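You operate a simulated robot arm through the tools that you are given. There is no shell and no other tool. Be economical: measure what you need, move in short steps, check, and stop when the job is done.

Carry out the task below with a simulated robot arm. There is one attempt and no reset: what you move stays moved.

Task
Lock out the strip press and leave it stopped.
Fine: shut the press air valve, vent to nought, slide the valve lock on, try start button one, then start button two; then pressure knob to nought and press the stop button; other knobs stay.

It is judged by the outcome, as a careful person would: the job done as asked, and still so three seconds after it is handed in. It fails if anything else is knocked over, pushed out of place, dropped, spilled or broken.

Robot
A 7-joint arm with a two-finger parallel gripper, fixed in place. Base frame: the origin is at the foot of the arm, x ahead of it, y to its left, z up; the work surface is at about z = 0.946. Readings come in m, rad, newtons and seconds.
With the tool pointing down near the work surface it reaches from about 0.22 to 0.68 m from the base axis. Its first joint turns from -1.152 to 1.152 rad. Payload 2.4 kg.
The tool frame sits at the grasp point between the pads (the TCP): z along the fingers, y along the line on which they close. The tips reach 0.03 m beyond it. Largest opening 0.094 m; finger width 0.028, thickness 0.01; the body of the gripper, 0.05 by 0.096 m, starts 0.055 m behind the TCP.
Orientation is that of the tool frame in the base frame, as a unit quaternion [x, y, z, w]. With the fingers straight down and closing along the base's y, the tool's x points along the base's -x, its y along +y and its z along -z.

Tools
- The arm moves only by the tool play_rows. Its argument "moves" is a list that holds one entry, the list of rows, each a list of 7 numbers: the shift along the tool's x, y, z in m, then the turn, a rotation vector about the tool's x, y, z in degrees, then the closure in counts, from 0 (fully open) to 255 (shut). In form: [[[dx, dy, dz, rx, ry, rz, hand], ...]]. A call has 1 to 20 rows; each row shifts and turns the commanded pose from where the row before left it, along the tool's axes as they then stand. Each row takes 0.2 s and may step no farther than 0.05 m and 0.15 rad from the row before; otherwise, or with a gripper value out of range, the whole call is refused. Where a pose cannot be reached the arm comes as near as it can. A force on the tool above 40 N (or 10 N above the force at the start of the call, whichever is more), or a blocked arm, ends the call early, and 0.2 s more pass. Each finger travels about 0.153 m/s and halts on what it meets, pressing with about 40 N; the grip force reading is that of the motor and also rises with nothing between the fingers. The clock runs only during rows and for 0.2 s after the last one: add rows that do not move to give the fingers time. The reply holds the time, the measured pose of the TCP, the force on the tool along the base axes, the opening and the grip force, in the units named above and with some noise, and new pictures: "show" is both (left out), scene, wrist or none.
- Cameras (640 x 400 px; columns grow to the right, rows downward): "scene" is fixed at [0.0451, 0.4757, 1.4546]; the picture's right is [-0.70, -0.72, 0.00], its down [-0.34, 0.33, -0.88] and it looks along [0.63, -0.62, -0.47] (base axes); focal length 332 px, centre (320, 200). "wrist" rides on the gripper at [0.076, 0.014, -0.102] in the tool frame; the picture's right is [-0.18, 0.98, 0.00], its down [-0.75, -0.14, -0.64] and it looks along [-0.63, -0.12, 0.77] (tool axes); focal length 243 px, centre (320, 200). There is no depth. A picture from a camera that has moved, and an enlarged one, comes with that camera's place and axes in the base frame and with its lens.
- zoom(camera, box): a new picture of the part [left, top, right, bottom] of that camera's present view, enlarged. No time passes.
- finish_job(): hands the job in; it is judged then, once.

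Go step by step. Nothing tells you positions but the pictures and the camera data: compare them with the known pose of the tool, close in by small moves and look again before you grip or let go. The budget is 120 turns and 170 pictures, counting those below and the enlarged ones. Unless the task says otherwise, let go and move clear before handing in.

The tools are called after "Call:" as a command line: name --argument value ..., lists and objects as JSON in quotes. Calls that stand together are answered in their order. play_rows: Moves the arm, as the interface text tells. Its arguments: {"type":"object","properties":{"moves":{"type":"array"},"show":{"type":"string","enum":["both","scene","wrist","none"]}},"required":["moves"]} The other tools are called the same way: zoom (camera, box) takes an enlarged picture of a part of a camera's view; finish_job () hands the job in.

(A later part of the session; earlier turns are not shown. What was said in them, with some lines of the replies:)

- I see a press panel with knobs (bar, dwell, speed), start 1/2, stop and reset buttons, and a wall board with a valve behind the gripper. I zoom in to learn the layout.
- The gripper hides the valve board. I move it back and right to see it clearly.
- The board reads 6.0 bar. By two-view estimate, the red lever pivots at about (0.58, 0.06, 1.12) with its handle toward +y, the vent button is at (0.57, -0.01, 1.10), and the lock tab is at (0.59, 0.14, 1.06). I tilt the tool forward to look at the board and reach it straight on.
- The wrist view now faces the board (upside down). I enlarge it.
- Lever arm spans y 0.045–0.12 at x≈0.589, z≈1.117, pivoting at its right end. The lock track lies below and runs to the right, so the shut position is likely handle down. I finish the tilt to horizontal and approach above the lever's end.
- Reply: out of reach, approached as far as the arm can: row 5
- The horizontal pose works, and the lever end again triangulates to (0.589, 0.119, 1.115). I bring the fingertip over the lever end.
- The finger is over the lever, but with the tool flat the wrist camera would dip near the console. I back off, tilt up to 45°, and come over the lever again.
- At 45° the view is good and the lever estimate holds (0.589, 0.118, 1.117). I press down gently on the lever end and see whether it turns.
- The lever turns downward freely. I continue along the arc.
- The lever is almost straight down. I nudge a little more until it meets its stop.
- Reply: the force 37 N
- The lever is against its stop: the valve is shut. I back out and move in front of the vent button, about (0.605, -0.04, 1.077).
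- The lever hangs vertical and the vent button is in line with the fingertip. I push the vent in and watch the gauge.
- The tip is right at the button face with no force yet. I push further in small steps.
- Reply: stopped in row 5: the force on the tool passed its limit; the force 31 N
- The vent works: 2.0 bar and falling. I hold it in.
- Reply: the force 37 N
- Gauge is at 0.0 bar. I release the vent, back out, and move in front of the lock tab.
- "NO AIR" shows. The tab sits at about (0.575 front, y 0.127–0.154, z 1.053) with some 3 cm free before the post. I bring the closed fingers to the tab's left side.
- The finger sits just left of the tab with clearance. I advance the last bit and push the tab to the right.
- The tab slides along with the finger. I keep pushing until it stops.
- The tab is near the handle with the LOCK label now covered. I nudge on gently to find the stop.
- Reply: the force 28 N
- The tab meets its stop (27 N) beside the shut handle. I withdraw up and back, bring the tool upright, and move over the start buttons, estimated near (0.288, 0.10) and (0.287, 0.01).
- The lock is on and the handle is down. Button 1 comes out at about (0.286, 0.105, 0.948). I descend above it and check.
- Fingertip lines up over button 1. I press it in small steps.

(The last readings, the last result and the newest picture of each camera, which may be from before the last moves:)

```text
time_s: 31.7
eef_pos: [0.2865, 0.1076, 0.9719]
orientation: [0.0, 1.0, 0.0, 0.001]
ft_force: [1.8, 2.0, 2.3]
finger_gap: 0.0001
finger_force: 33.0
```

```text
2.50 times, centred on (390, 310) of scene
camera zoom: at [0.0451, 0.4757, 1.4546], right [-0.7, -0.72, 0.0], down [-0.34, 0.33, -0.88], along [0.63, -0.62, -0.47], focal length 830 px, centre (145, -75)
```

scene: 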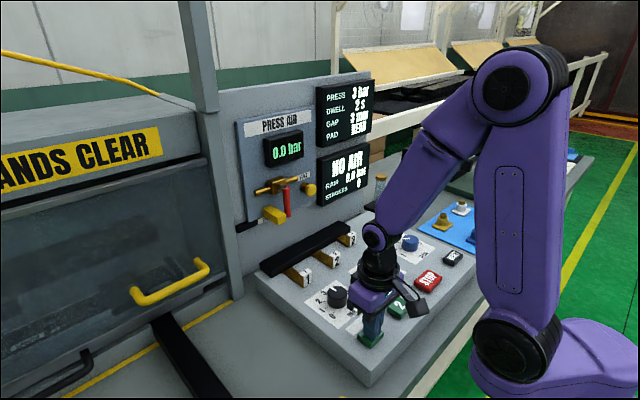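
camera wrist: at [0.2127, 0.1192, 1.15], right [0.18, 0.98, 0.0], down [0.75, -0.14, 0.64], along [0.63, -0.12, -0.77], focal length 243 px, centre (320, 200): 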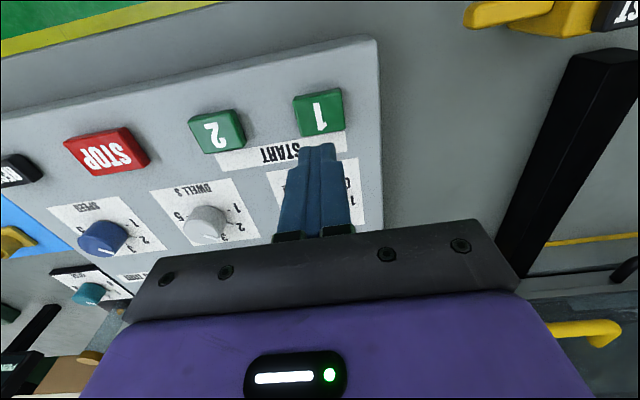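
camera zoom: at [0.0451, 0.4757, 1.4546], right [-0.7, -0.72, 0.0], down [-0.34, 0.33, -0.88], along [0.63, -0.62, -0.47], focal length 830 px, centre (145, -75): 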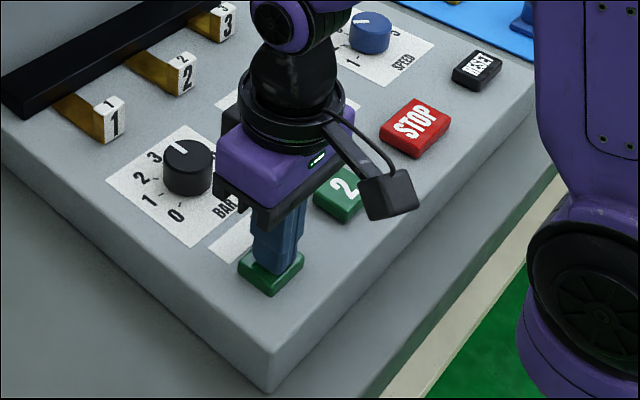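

Just at contact with button 1. I press further until it bottoms.

Call:
play_rows --moves '[[[0, 0, 0.003, 0, 0, 0, 255], [0, 0, 0.003, 0, 0, 0, 255], [0, 0, 0.003, 0, 0, 0, 255], [0, 0, 0.003, 0, 0, 0, 255], [0, 0, 0, 0, 0, 0, 255], [0, 0, 0, 0, 0, 0, 255]]]' --show "scene"

Call:
zoom --camera "scene" --box '[230, 70, 430, 360]'

```text
time_s: 32.5
eef_pos: [0.2882, 0.1072, 0.9645]
orientation: [0.0, 1.0, 0.0, 0.002]
ft_force: [-7.3, -0.4, 37.4]
finger_gap: 0.0
finger_force: 33.0
stopped in row 3: the force on the tool passed its limit (the readings are from after the stop); the commanded pose is now the measured one
```

scene: 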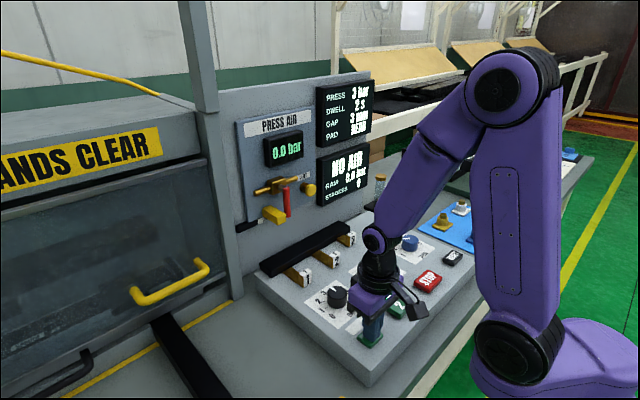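

```text
1.38 times, centred on (330, 215) of scene
camera zoom: at [0.0446, 0.4756, 1.4546], right [-0.7, -0.72, 0.0], down [-0.33, 0.33, -0.88], along [0.63, -0.62, -0.47], focal length 458 px, centre (306, 179)
```

zoom: 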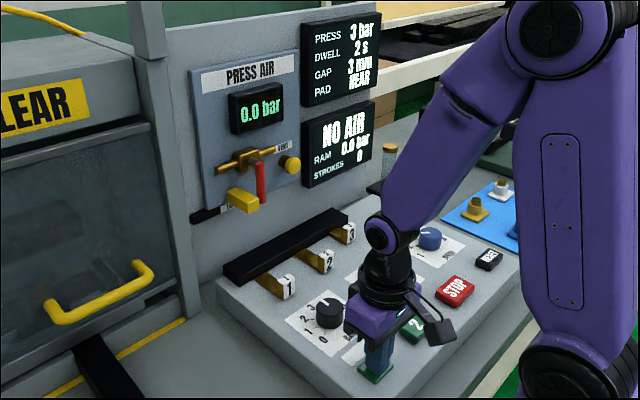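

Button 1 bottomed and the press stayed at "NO AIR", 0 strokes. Now button 2 at about (0.287, 0.012).

Call:
play_rows --moves '[[[0, 0, -0.03, 0, 0, 0, 255], [0, 0, -0.02, 0, 0, 0, 255], [0, -0.048, 0, 0, 0, 0, 255], [0, -0.048, 0, 0, 0, 0, 255], [0, 0, 0.03, 0, 0, 0, 255], [0, 0, 0, 0, 0, 0, 255]]]'

Call:
zoom --camera "scene" --box '[290, 230, 490, 390]'

```text
time_s: 33.9
eef_pos: [0.2865, 0.0097, 0.986]
orientation: [-0.001, 1.0, 0.0, 0.002]
ft_force: [-0.5, 0.2, 0.4]
finger_gap: 0.0001
finger_force: 32.9
camera wrist: at [0.2096, 0.0234, 1.0874], right [0.18, 0.98, 0.0], down [0.75, -0.14, 0.64], along [0.63, -0.12, -0.76], focal length 243 px, centre (320, 200)
```

scene: 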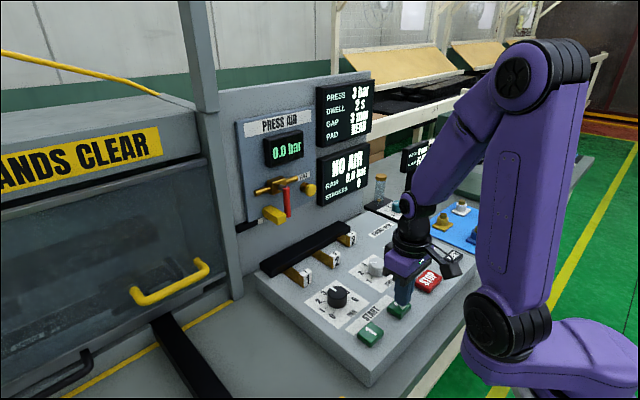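
wrist: 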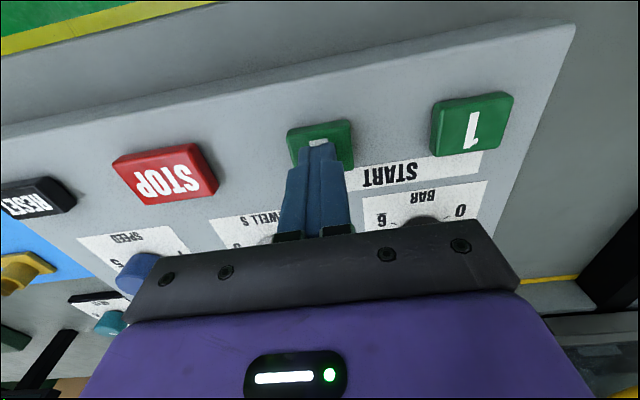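

```text
2.50 times, centred on (390, 310) of scene
camera zoom: at [0.0451, 0.4757, 1.4546], right [-0.7, -0.72, 0.0], down [-0.34, 0.33, -0.88], along [0.63, -0.62, -0.47], focal length 830 px, centre (145, -75)
```

zoom: 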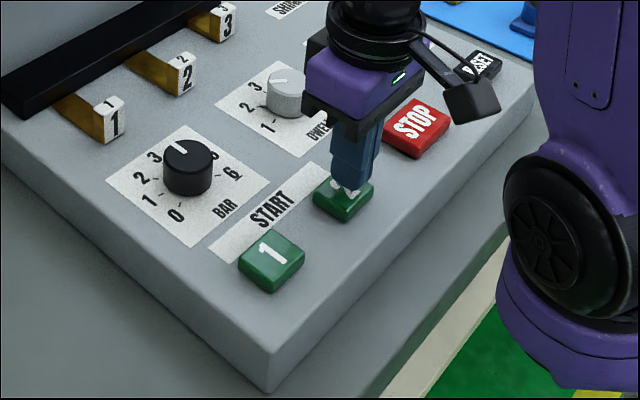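

The fingertip is centred over button 2. I press it until it bottoms.

Call:
play_rows --moves '[[[0, 0, 0.01, 0, 0, 0, 255], [0, 0, 0.004, 0, 0, 0, 255], [0, 0, 0.004, 0, 0, 0, 255], [0, 0, 0.003, 0, 0, 0, 255], [0, 0, 0.003, 0, 0, 0, 255], [0, 0, 0.003, 0, 0, 0, 255], [0, 0, 0, 0, 0, 0, 255]]]' --show "scene"

Call:
zoom --camera "scene" --box '[230, 70, 430, 360]'

```text
time_s: 34.9
eef_pos: [0.2877, 0.0099, 0.9667]
orientation: [-0.001, 1.0, -0.001, 0.003]
ft_force: [-8.5, 1.1, 37.3]
finger_gap: 0.0001
finger_force: 33.0
stopped in row 5: the force on the tool passed its limit (the readings are from after the stop); the commanded pose is now the measured one
```

scene: 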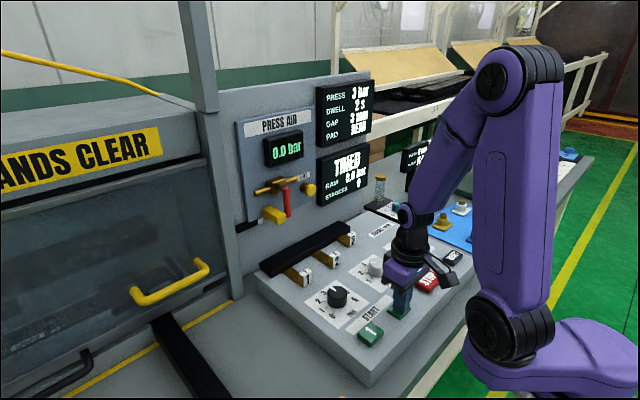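

```text
1.38 times, centred on (330, 215) of scene
camera zoom: at [0.0445, 0.4757, 1.4546], right [-0.7, -0.72, 0.0], down [-0.33, 0.33, -0.88], along [0.63, -0.62, -0.47], focal length 458 px, centre (306, 179)
```

zoom: 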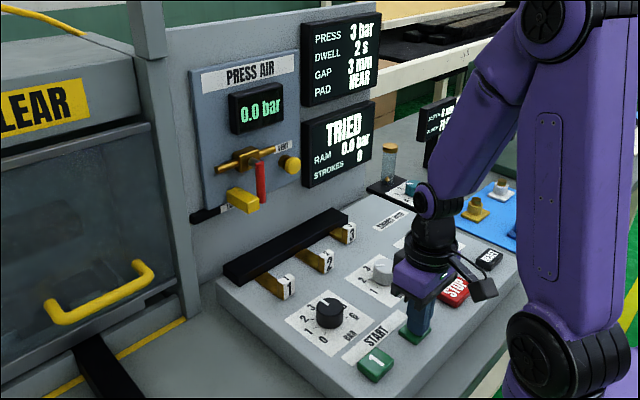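

The screen reads "TRIED", still 0 strokes. Next is the BAR (pressure) knob near (0.385, 0.089): it points at 3, and 0 lies about 135° counter-clockwise. I rise and move over it with open fingers.

Call:
play_rows --moves '[[[0, 0, -0.04, 0, 0, 0, 255], [0, 0, -0.045, 0, 0, 0, 255], [0, 0, -0.035, 0, 0, 0, 255], [-0.035, 0.03, 0, 0, 0, 0, 150], [-0.035, 0.03, 0, 0, 0, 0, 92], [-0.027, 0.019, 0, 0, 0, 0, 92], [0, 0, 0, 0, 0, 0, 92], [0, 0, 0, 0, 0, 0, 92]]]'

Call:
zoom --camera "scene" --box '[250, 210, 450, 370]'

Call:
zoom --camera "wrist" --box '[220, 40, 420, 200]'

```text
time_s: 36.7
eef_pos: [0.3824, 0.0895, 1.0852]
orientation: [0.0, 1.0, 0.0, 0.004]
ft_force: [-0.3, -0.2, 0.5]
finger_gap: 0.06
finger_force: 0.1
camera wrist: at [0.3057, 0.1036, 1.1868], right [0.18, 0.98, 0.0], down [0.75, -0.14, 0.65], along [0.64, -0.12, -0.76], focal length 243 px, centre (320, 200)
```

scene: 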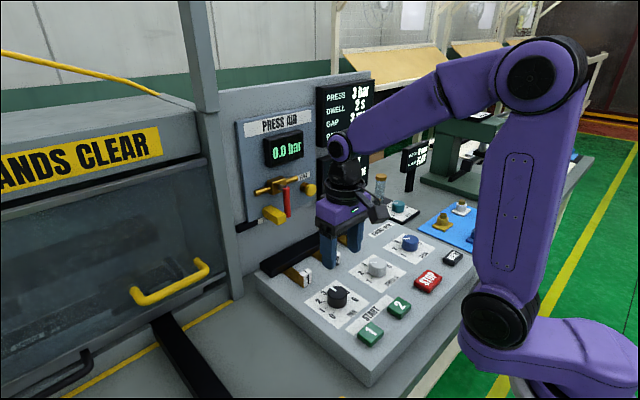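
wrist: 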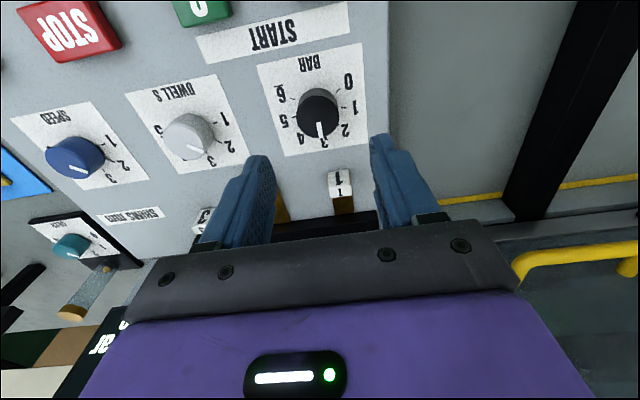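

```text
2.50 times, centred on (350, 290) of scene
camera zoom: at [0.0451, 0.4757, 1.4546], right [-0.7, -0.72, 0.0], down [-0.34, 0.33, -0.88], along [0.63, -0.62, -0.47], focal length 830 px, centre (245, -25)
```

zoom: 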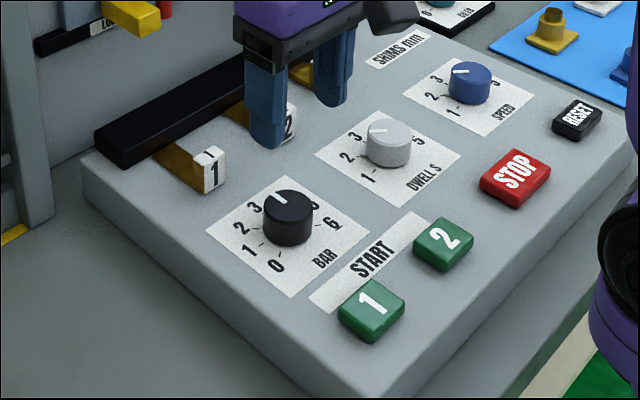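

```text
2.50 times, centred on (320, 120) of wrist
camera zoom: at [0.3057, 0.1036, 1.1868], right [0.18, 0.98, 0.0], down [0.75, -0.14, 0.65], along [0.64, -0.12, -0.76], focal length 606 px, centre (320, 400)
```

zoom: 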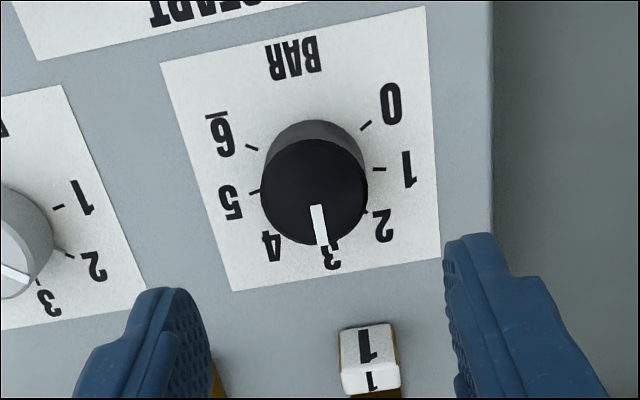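

Knob radius is about 2 cm, centred near (0.391, 0.087), top about z 0.963. I pre-rotate the gripper 67° clockwise so that the 135° turn fits, and centre above the knob.

Call:
play_rows --moves '[[[-0.009, -0.003, 0.02, 0, 0, 0, 92], [0, 0, 0, 0, 0, 8.4, 92], [0, 0, 0, 0, 0, 8.4, 92], [0, 0, 0, 0, 0, 8.4, 92], [0, 0, 0, 0, 0, 8.4, 92], [0, 0, 0, 0, 0, 8.4, 92], [0, 0, 0, 0, 0, 8.4, 92], [0, 0, 0, 0, 0, 8.4, 92], [0, 0, 0, 0, 0, 8.4, 92], [0, 0, 0, 0, 0, 0, 92], [0, 0, 0, 0, 0, 0, 92]]]'

Call:
zoom --camera "scene" --box '[250, 210, 450, 370]'

```text
time_s: 39.1
eef_pos: [0.392, 0.0866, 1.0667]
orientation: [0.554, 0.833, 0.002, 0.002]
ft_force: [0.4, -0.2, 0.2]
finger_gap: 0.0599
finger_force: 0.1
camera wrist: at [0.3753, 0.1616, 1.1673], right [0.98, 0.21, 0.01], down [0.16, -0.75, 0.64], along [0.14, -0.63, -0.77], focal length 243 px, centre (320, 200)
```

scene: 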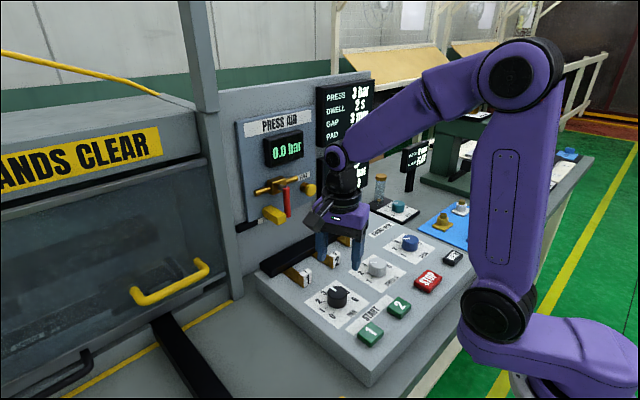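
wrist: 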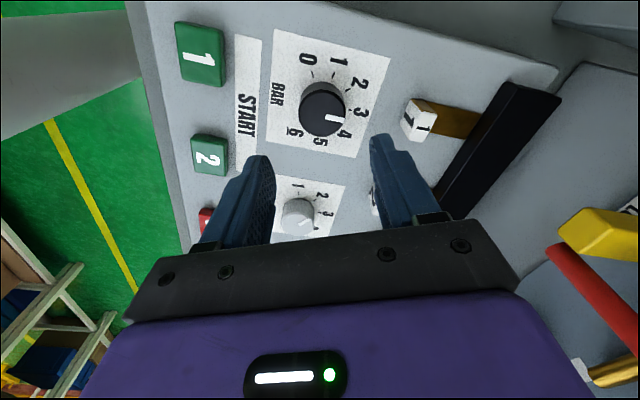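

```text
2.50 times, centred on (350, 290) of scene
camera zoom: at [0.0451, 0.4757, 1.4546], right [-0.7, -0.72, 0.0], down [-0.34, 0.33, -0.88], along [0.63, -0.62, -0.47], focal length 830 px, centre (245, -25)
```

zoom: 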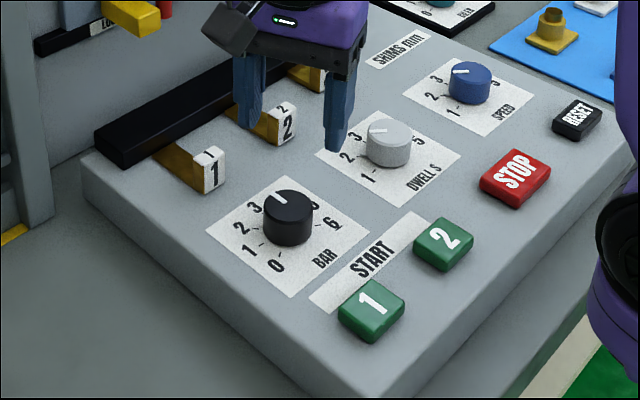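

The second view puts the knob at (0.394, 0.085), under the gripper. I descend and check before closing.

Call:
play_rows --moves '[[[0, 0, 0.045, 0, 0, 0, 92], [0, 0, 0.02, 0, 0, 0, 92], [0, 0, 0, 0, 0, 0, 92]]]'

Call:
zoom --camera "scene" --box '[270, 230, 410, 340]'

```text
time_s: 39.9
eef_pos: [0.3933, 0.0849, 1.0016]
orientation: [0.554, 0.833, 0.002, 0.003]
ft_force: [0.7, 0.0, -0.2]
finger_gap: 0.0599
finger_force: 0.1
camera wrist: at [0.3763, 0.1609, 1.1023], right [0.98, 0.21, 0.01], down [0.16, -0.75, 0.64], along [0.14, -0.63, -0.77], focal length 243 px, centre (320, 200)
```

scene: 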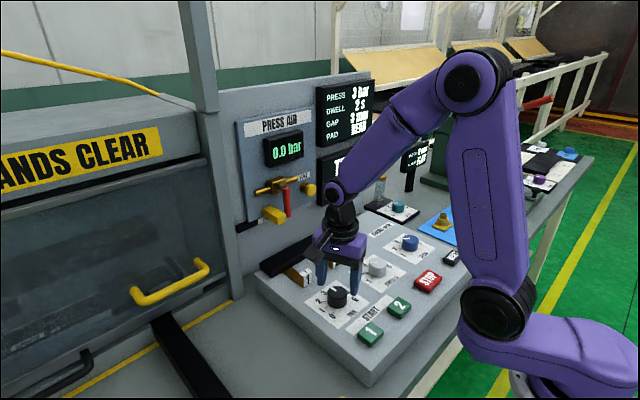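
wrist: 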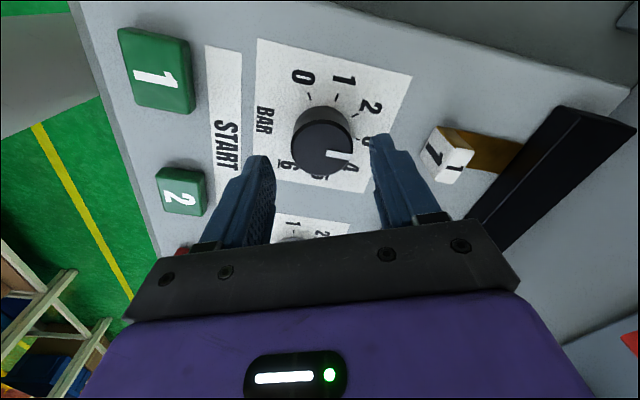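

```text
3.64 times, centred on (340, 285) of scene
camera zoom: at [0.0451, 0.4757, 1.4546], right [-0.7, -0.72, 0.0], down [-0.34, 0.33, -0.88], along [0.63, -0.62, -0.47], focal length 1208 px, centre (247, -109)
```

zoom: 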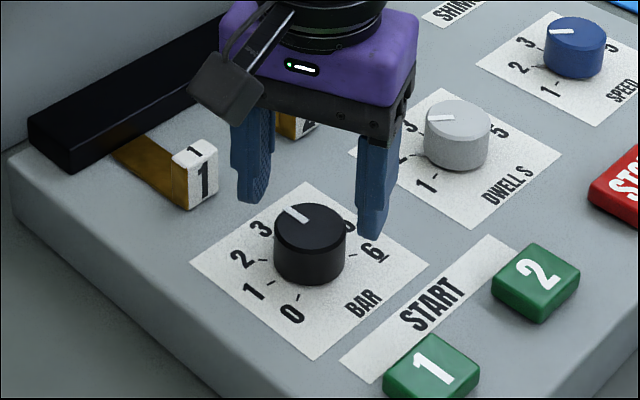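

Centred within a couple of millimetres. I lower the rest and close gently on the knob.

Call:
play_rows --moves '[[[0, 0, 0.02, 0, 0, 0, 92], [0, 0, 0.01, 0, 0, 0, 92], [0, 0, 0, 0, 0, 0, 110], [0, 0, 0, 0, 0, 0, 150], [0, 0, 0, 0, 0, 0, 180], [0, 0, 0, 0, 0, 0, 180]]]'

Call:
zoom --camera "scene" --box '[270, 230, 410, 340]'

```text
time_s: 41.3
eef_pos: [0.394, 0.0864, 0.971]
orientation: [0.554, 0.833, 0.002, 0.004]
ft_force: [9.2, 3.8, -9.0]
finger_gap: 0.0418
finger_force: 45.1
camera wrist: at [0.377, 0.1619, 1.0724], right [0.98, 0.21, 0.01], down [0.16, -0.75, 0.64], along [0.14, -0.63, -0.77], focal length 243 px, centre (320, 200)
```

scene: 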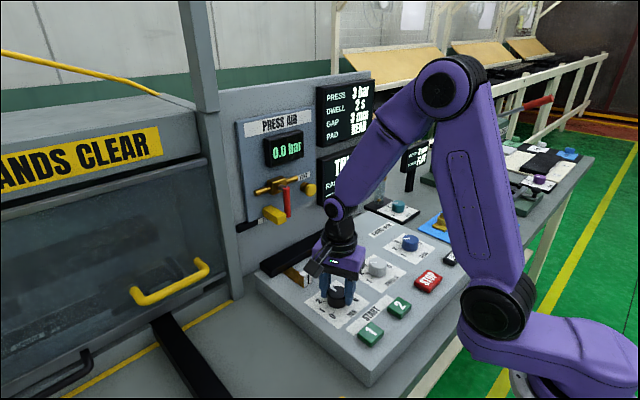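
wrist: 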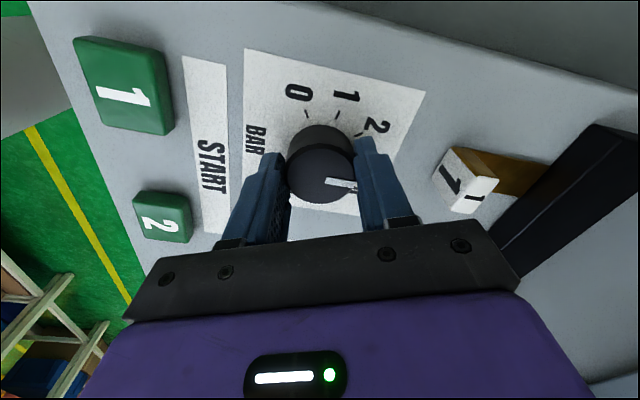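

```text
3.64 times, centred on (340, 285) of scene
camera zoom: at [0.0455, 0.4759, 1.4545], right [-0.7, -0.72, 0.0], down [-0.34, 0.33, -0.88], along [0.63, -0.62, -0.47], focal length 1208 px, centre (247, -109)
```

zoom: 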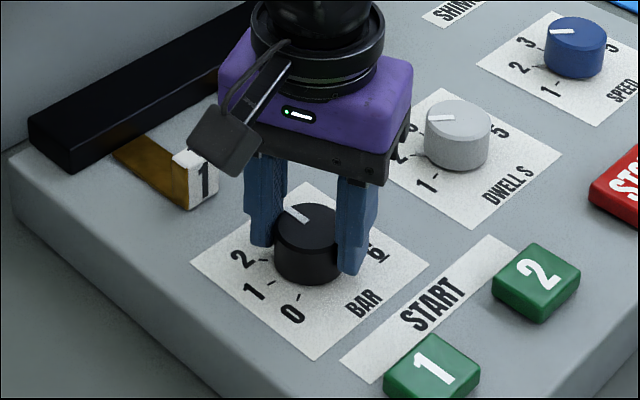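

The knob is gripped (gap 0.042). I start turning counter-clockwise and watch the PRESS setting.

Call:
play_rows --moves '[[[0, 0, 0, 0, 0, -7.5, 180], [0, 0, 0, 0, 0, -7.5, 180], [0, 0, 0, 0, 0, -7.5, 180], [0, 0, 0, 0, 0, -7.5, 180], [0, 0, 0, 0, 0, -7.5, 180], [0, 0, 0, 0, 0, -7.5, 180], [0, 0, 0, 0, 0, 0, 180]]]'

Call:
zoom --camera "scene" --box '[230, 70, 430, 340]'

```text
time_s: 42.9
eef_pos: [0.3943, 0.0853, 0.9697]
orientation: [0.191, 0.982, 0.0, 0.005]
ft_force: [10.2, -0.8, 5.8]
finger_gap: 0.0416
finger_force: 45.2
camera wrist: at [0.3272, 0.1272, 1.072], right [0.54, 0.84, 0.0], down [0.64, -0.41, 0.65], along [0.55, -0.35, -0.76], focal length 243 px, centre (320, 200)
```

scene: 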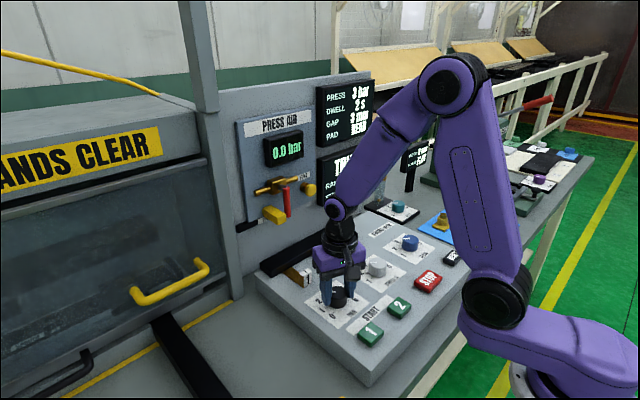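
wrist: 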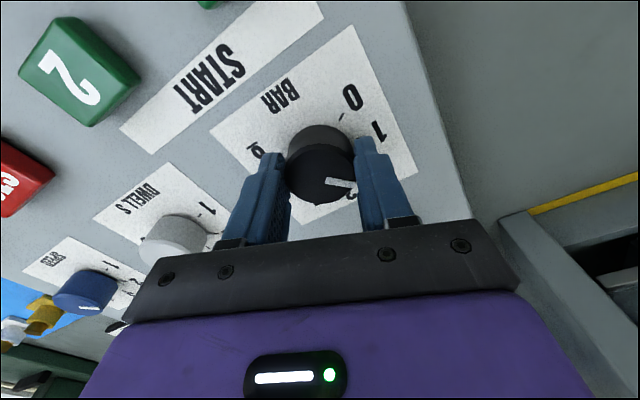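

```text
1.48 times, centred on (330, 205) of scene
camera zoom: at [0.0453, 0.4757, 1.4546], right [-0.7, -0.72, 0.0], down [-0.34, 0.33, -0.88], along [0.63, -0.62, -0.47], focal length 492 px, centre (305, 193)
```

zoom: 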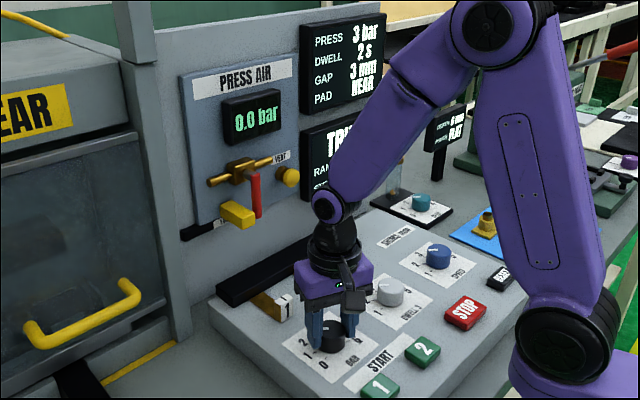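

The knob follows the fingers. I continue the remaining 90°.

Call:
play_rows --moves '[[[0, 0, 0, 0, 0, -7.5, 180], [0, 0, 0, 0, 0, -7.5, 180], [0, 0, 0, 0, 0, -7.5, 180], [0, 0, 0, 0, 0, -7.5, 180], [0, 0, 0, 0, 0, -7.5, 180], [0, 0, 0, 0, 0, -7.5, 180], [0, 0, 0, 0, 0, -7.5, 180], [0, 0, 0, 0, 0, -7.5, 180], [0, 0, 0, 0, 0, -7.5, 180], [0, 0, 0, 0, 0, -7.5, 180], [0, 0, 0, 0, 0, 0, 180]]]'

Call:
zoom --camera "scene" --box '[230, 70, 430, 340]'

Call:
zoom --camera "wrist" --box '[200, 40, 440, 240]'

```text
time_s: 44.8
eef_pos: [0.393, 0.0836, 0.9706]
orientation: [-0.344, 0.939, -0.002, 0.005]
ft_force: [-1.0, -4.2, 3.1]
finger_gap: 0.0414
finger_force: 45.1
stopped in row 9: the force on the tool passed its limit (the readings are from after the stop); the commanded pose is now the measured one
camera wrist: at [0.3254, 0.0453, 1.072], right [-0.5, 0.87, -0.01], down [0.66, 0.38, 0.65], along [0.56, 0.32, -0.76], focal length 243 px, centre (320, 200)
```

scene: 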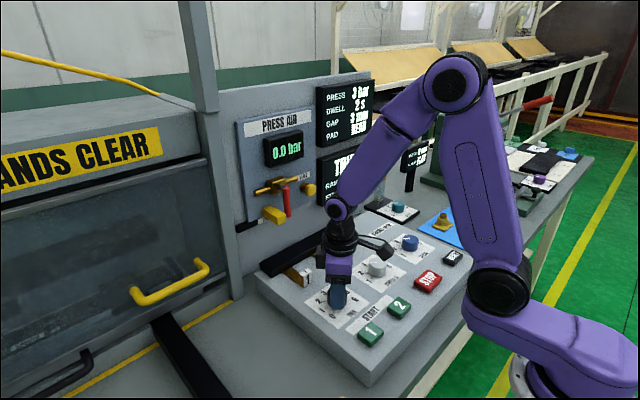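
wrist: 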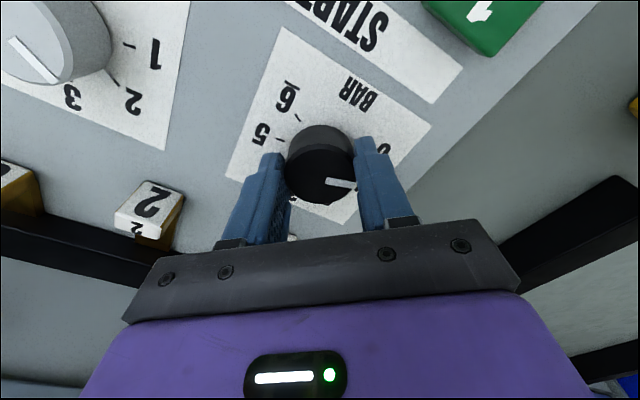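

```text
1.48 times, centred on (330, 205) of scene
camera zoom: at [0.045, 0.4756, 1.4546], right [-0.7, -0.72, 0.0], down [-0.34, 0.33, -0.88], along [0.63, -0.62, -0.47], focal length 492 px, centre (305, 193)
```

zoom: 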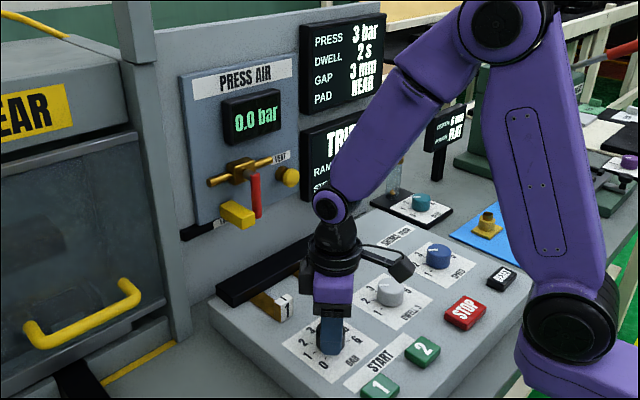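

```text
2.00 times, centred on (320, 140) of wrist
camera zoom: at [0.3254, 0.0453, 1.072], right [-0.5, 0.87, -0.01], down [0.66, 0.38, 0.65], along [0.56, 0.32, -0.76], focal length 485 px, centre (320, 320)
```

zoom: 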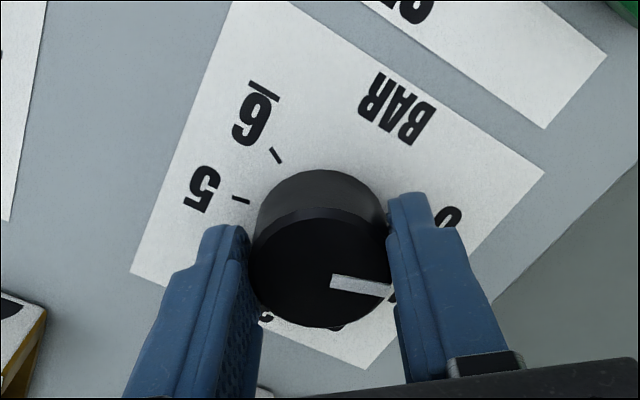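

The pointer has turned about 107°. The ticks look like 40° per unit, so 0 is at about 120°. I turn the rest in smaller steps.

Call:
play_rows --moves '[[[0, 0, 0, 0, 0, -4, 180], [0, 0, 0, 0, 0, -4, 180], [0, 0, 0, 0, 0, -4, 180], [0, 0, 0, 0, 0, -4, 180], [0, 0, 0, 0, 0, 0, 180]]]' --show "wrist"

Call:
zoom --camera "wrist" --box '[200, 40, 440, 240]'

```text
time_s: 46.0
eef_pos: [0.394, 0.0842, 0.9706]
orientation: [-0.473, 0.881, -0.003, 0.005]
ft_force: [8.4, -13.3, 1.9]
finger_gap: 0.0417
finger_force: 45.2
camera wrist: at [0.339, 0.0283, 1.0721], right [-0.72, 0.7, -0.01], down [0.53, 0.55, 0.65], along [0.46, 0.46, -0.76], focal length 243 px, centre (320, 200)
```

wrist: 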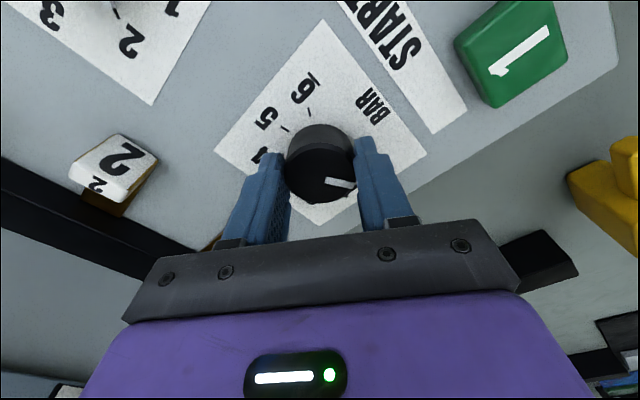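

```text
2.00 times, centred on (320, 140) of wrist
camera zoom: at [0.339, 0.0283, 1.0721], right [-0.72, 0.7, -0.01], down [0.53, 0.55, 0.65], along [0.46, 0.46, -0.76], focal length 485 px, centre (320, 320)
```

zoom: 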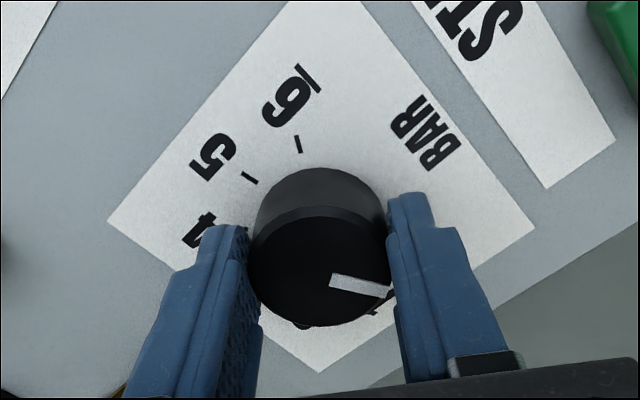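

The pointer reads about 119°. I open, lift and look at the dial.

Call:
play_rows --moves '[[[0, 0, 0, 0, 0, 0, 92], [0, 0, 0, 0, 0, 0, 92], [0, 0, -0.04, 0, 0, 0, 92], [0, 0, -0.04, 0, 0, 0, 92], [0, 0, 0, 0, 0, 0, 92]]]'

Call:
zoom --camera "scene" --box '[270, 230, 410, 340]'

Call:
zoom --camera "wrist" --box '[220, 40, 420, 200]'

```text
time_s: 47.2
eef_pos: [0.3912, 0.0861, 1.0528]
orientation: [-0.473, 0.881, -0.003, 0.003]
ft_force: [0.9, 0.2, 0.6]
finger_gap: 0.0599
finger_force: 0.0
camera wrist: at [0.3372, 0.0303, 1.1543], right [-0.72, 0.7, -0.01], down [0.53, 0.55, 0.65], along [0.45, 0.46, -0.76], focal length 243 px, centre (320, 200)
```

scene: 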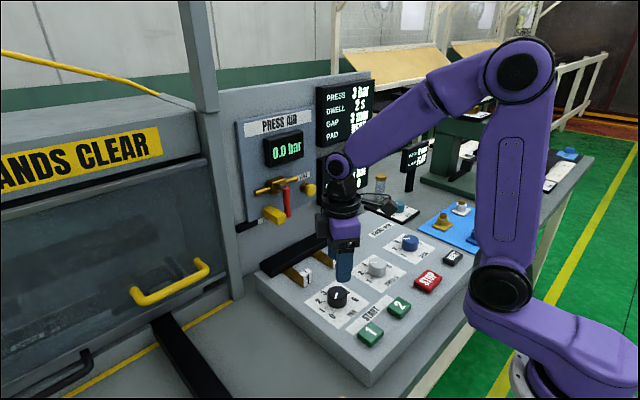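
wrist: 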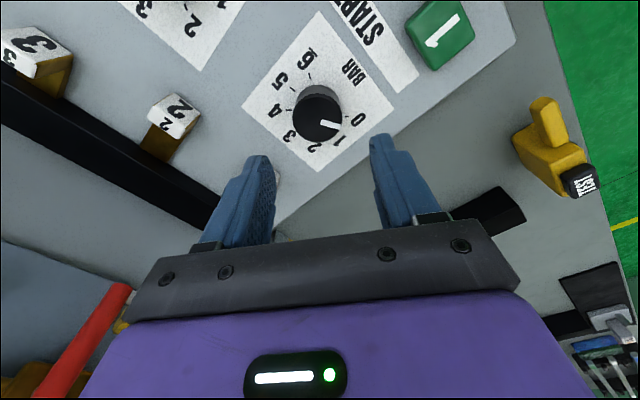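

```text
3.64 times, centred on (340, 285) of scene
camera zoom: at [0.0451, 0.4757, 1.4546], right [-0.7, -0.72, 0.0], down [-0.34, 0.33, -0.88], along [0.63, -0.62, -0.47], focal length 1208 px, centre (247, -109)
```

zoom: 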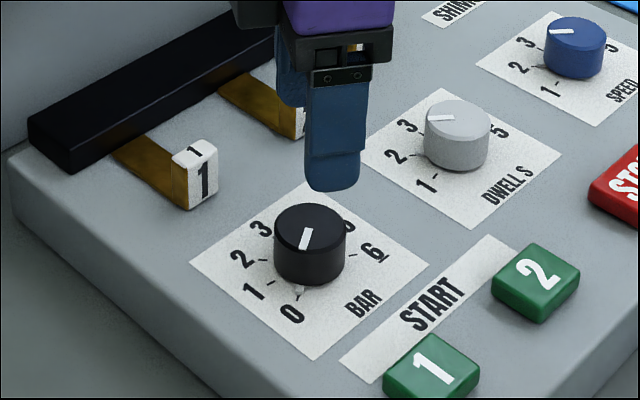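

```text
2.50 times, centred on (320, 120) of wrist
camera zoom: at [0.3372, 0.0303, 1.1543], right [-0.72, 0.7, -0.01], down [0.53, 0.55, 0.65], along [0.45, 0.46, -0.76], focal length 606 px, centre (320, 400)
```

zoom: 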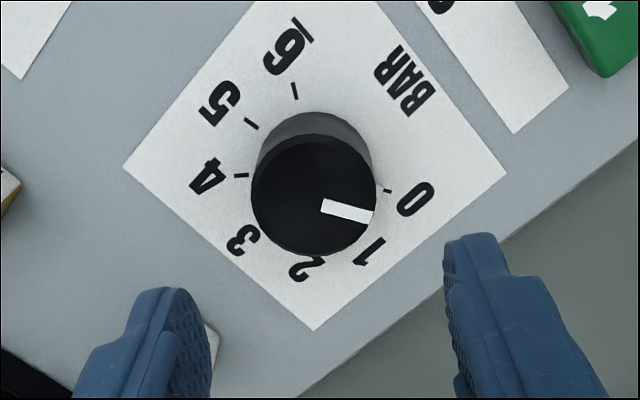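

Worked out in the dial plane, 0 is at 120° and the pointer is at about 121° from the two views: it is at nought. Now I straighten the gripper and go over STOP at about (0.286, -0.103).

Call:
play_rows --moves '[[[0, 0, -0.03, 0, 0, 8.07, 92], [0, 0, 0, 0, 0, 8.07, 150], [0, 0, 0, 0, 0, 8.07, 255], [0, 0, 0, 0, 0, 8.07, 255], [0, 0, 0, 0, 0, 8.07, 255], [0, 0, 0, 0, 0, 8.07, 255], [0, 0, 0, 0, 0, 8.07, 255], [0.025, -0.04, 0, 0, 0, 0, 255], [0.025, -0.04, 0, 0, 0, 0, 255], [0.025, -0.04, 0, 0, 0, 0, 255], [0.025, -0.04, 0, 0, 0, 0, 255], [0.005, -0.029, 0, 0, 0, 0, 255], [0, 0, 0.045, 0, 0, 0, 255], [0, 0, 0, 0, 0, 0, 255], [0, 0, 0, 0, 0, 0, 255]]]'

Call:
zoom --camera "scene" --box '[230, 70, 490, 340]'

```text
time_s: 50.4
eef_pos: [0.2914, -0.1039, 1.0387]
orientation: [0.0, 1.0, -0.001, 0.005]
ft_force: [0.3, 0.1, 0.1]
finger_gap: 0.0
finger_force: 32.9
out of reach, approached as far as the arm can: row 13
camera wrist: at [0.2143, -0.0899, 1.141], right [0.19, 0.98, 0.0], down [0.75, -0.14, 0.65], along [0.64, -0.12, -0.76], focal length 243 px, centre (320, 200)
```

scene: 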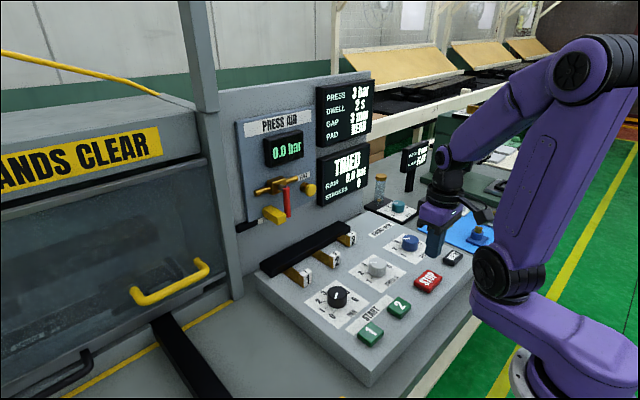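
wrist: 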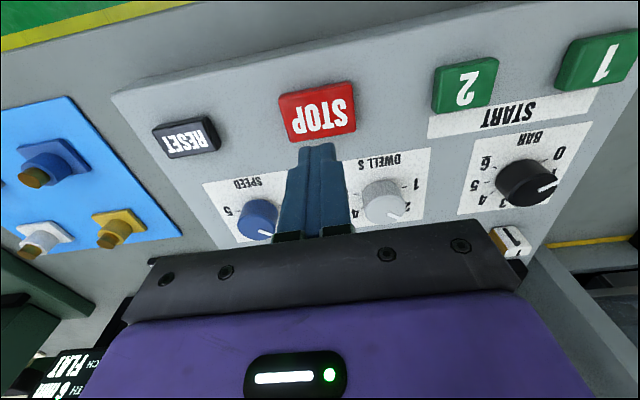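

```text
1.48 times, centred on (360, 205) of scene
camera zoom: at [0.0451, 0.4757, 1.4546], right [-0.7, -0.72, 0.0], down [-0.34, 0.33, -0.88], along [0.63, -0.62, -0.47], focal length 492 px, centre (261, 193)
```

zoom: 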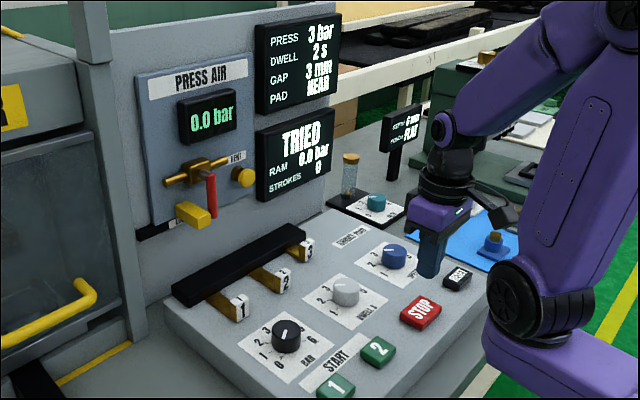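

STOP is straight below at (0.286, -0.105). I press it until it bottoms.

Call:
play_rows --moves '[[[0.005, -0.001, 0.04, 0, 0, 0, 255], [0, 0, 0.018, 0, 0, 0, 255], [0, 0, 0.004, 0, 0, 0, 255], [0, 0, 0.004, 0, 0, 0, 255], [0, 0, 0.003, 0, 0, 0, 255], [0, 0, 0.003, 0, 0, 0, 255], [0, 0, 0.003, 0, 0, 0, 255], [0, 0, 0.003, 0, 0, 0, 255], [0, 0, 0, 0, 0, 0, 255]]]' --show "scene"

Call:
zoom --camera "scene" --box '[230, 70, 490, 340]'

```text
time_s: 52.0
eef_pos: [0.285, -0.1038, 0.9667]
orientation: [0.001, 1.0, -0.001, 0.006]
ft_force: [-6.7, 4.9, 36.8]
finger_gap: 0.0002
finger_force: 33.2
stopped in row 8: the force on the tool passed its limit (the readings are from after the stop); the commanded pose is now the measured one
```

scene: 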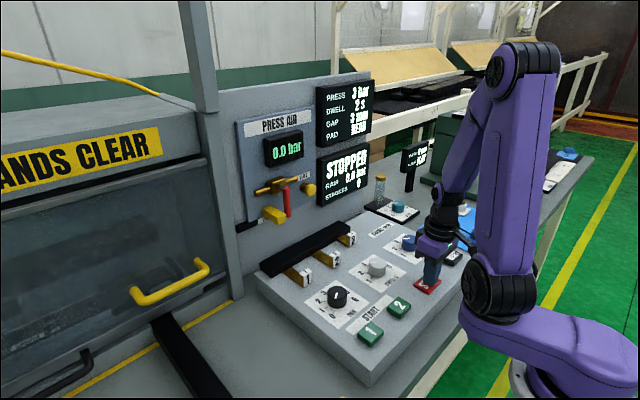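

```text
1.48 times, centred on (360, 205) of scene
camera zoom: at [0.0446, 0.476, 1.4545], right [-0.7, -0.72, 0.0], down [-0.33, 0.33, -0.88], along [0.63, -0.62, -0.47], focal length 492 px, centre (261, 193)
```

zoom: 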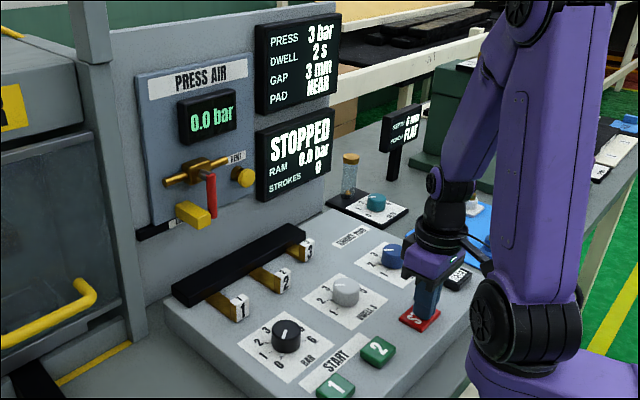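

The screen reads "STOPPED". I lift clear and take a final look.

Call:
play_rows --moves '[[[0, 0, -0.04, 0, 0, 0, 255], [0, 0, -0.045, 0, 0, 0, 255], [0, 0, -0.045, 0, 0, 0, 255], [0, 0, -0.03, 0, 0, 0, 255], [0, 0, 0, 0, 0, 0, 255], [0, 0, 0, 0, 0, 0, 255]]]'

Call:
zoom --camera "scene" --box '[225, 110, 385, 240]'

Call:
zoom --camera "scene" --box '[290, 220, 480, 350]'

```text
time_s: 53.5
eef_pos: [0.2829, -0.1056, 1.1238]
orientation: [0.0, 1.0, -0.001, 0.004]
ft_force: [0.8, 0.2, 0.7]
finger_gap: 0.0
finger_force: 33.4
camera wrist: at [0.2062, -0.0902, 1.2256], right [0.19, 0.98, 0.0], down [0.75, -0.14, 0.65], along [0.64, -0.12, -0.76], focal length 243 px, centre (320, 200)
```

scene: 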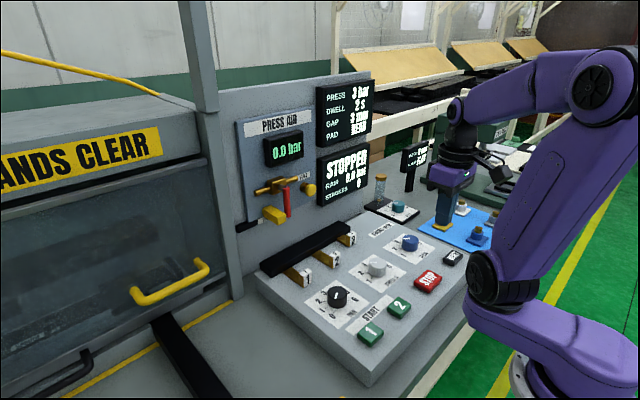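
wrist: 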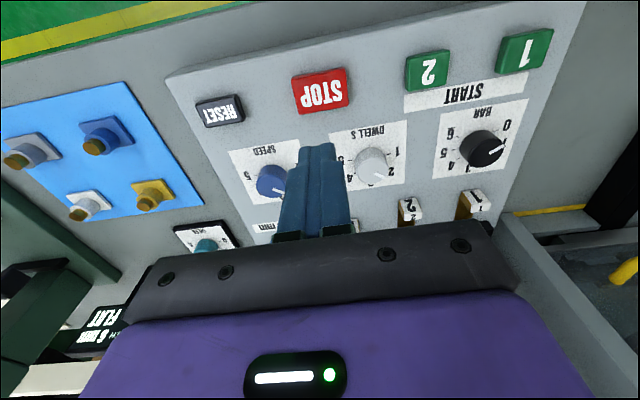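

```text
3.08 times, centred on (305, 175) of scene
camera zoom: at [0.0451, 0.4757, 1.4546], right [-0.7, -0.72, 0.0], down [-0.34, 0.33, -0.88], along [0.63, -0.62, -0.47], focal length 1022 px, centre (366, 277)
```

zoom: 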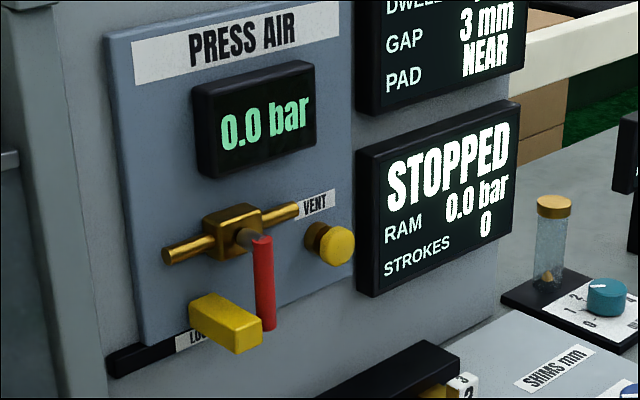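

```text
3.08 times, centred on (385, 285) of scene
camera zoom: at [0.0451, 0.4757, 1.4546], right [-0.7, -0.72, 0.0], down [-0.34, 0.33, -0.88], along [0.63, -0.62, -0.47], focal length 1022 px, centre (120, -62)
```

zoom: 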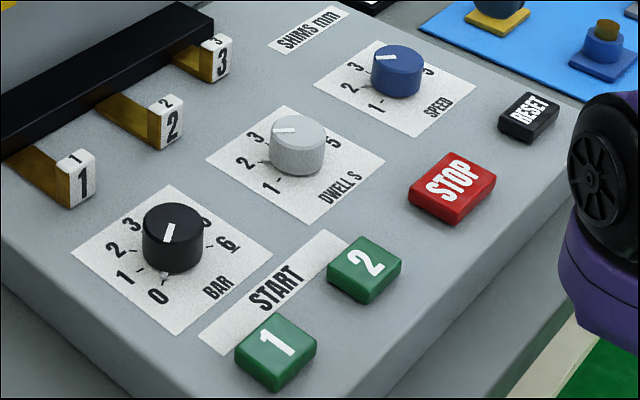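

Everything reads as asked: the handle is shut, the gauge is at 0.0 bar, the lock is on, the BAR knob points at 0 and the screen says STOPPED with 0 strokes. The other knobs are untouched and the arm is clear, so I hand in.

Call:
finish_job

```text
The job is handed in.
```

The strip press is locked out and left stopped:

- **Air:** the valve is shut, the pressure is vented to 0.0 bar, and the valve lock is slid on.
- **Start buttons:** I tried button one, then button two; the screen showed "TRIED" with 0 strokes.
- **Pressure knob:** it points at nought, judged by eye from two camera views. The upper screen still shows "PRESS 3 bar"; it did not change as I turned the knob, and I took it to be a job setting rather than the knob.
- **Stop:** I pressed the stop button and the screen reads "STOPPED". The other knobs were not touched.
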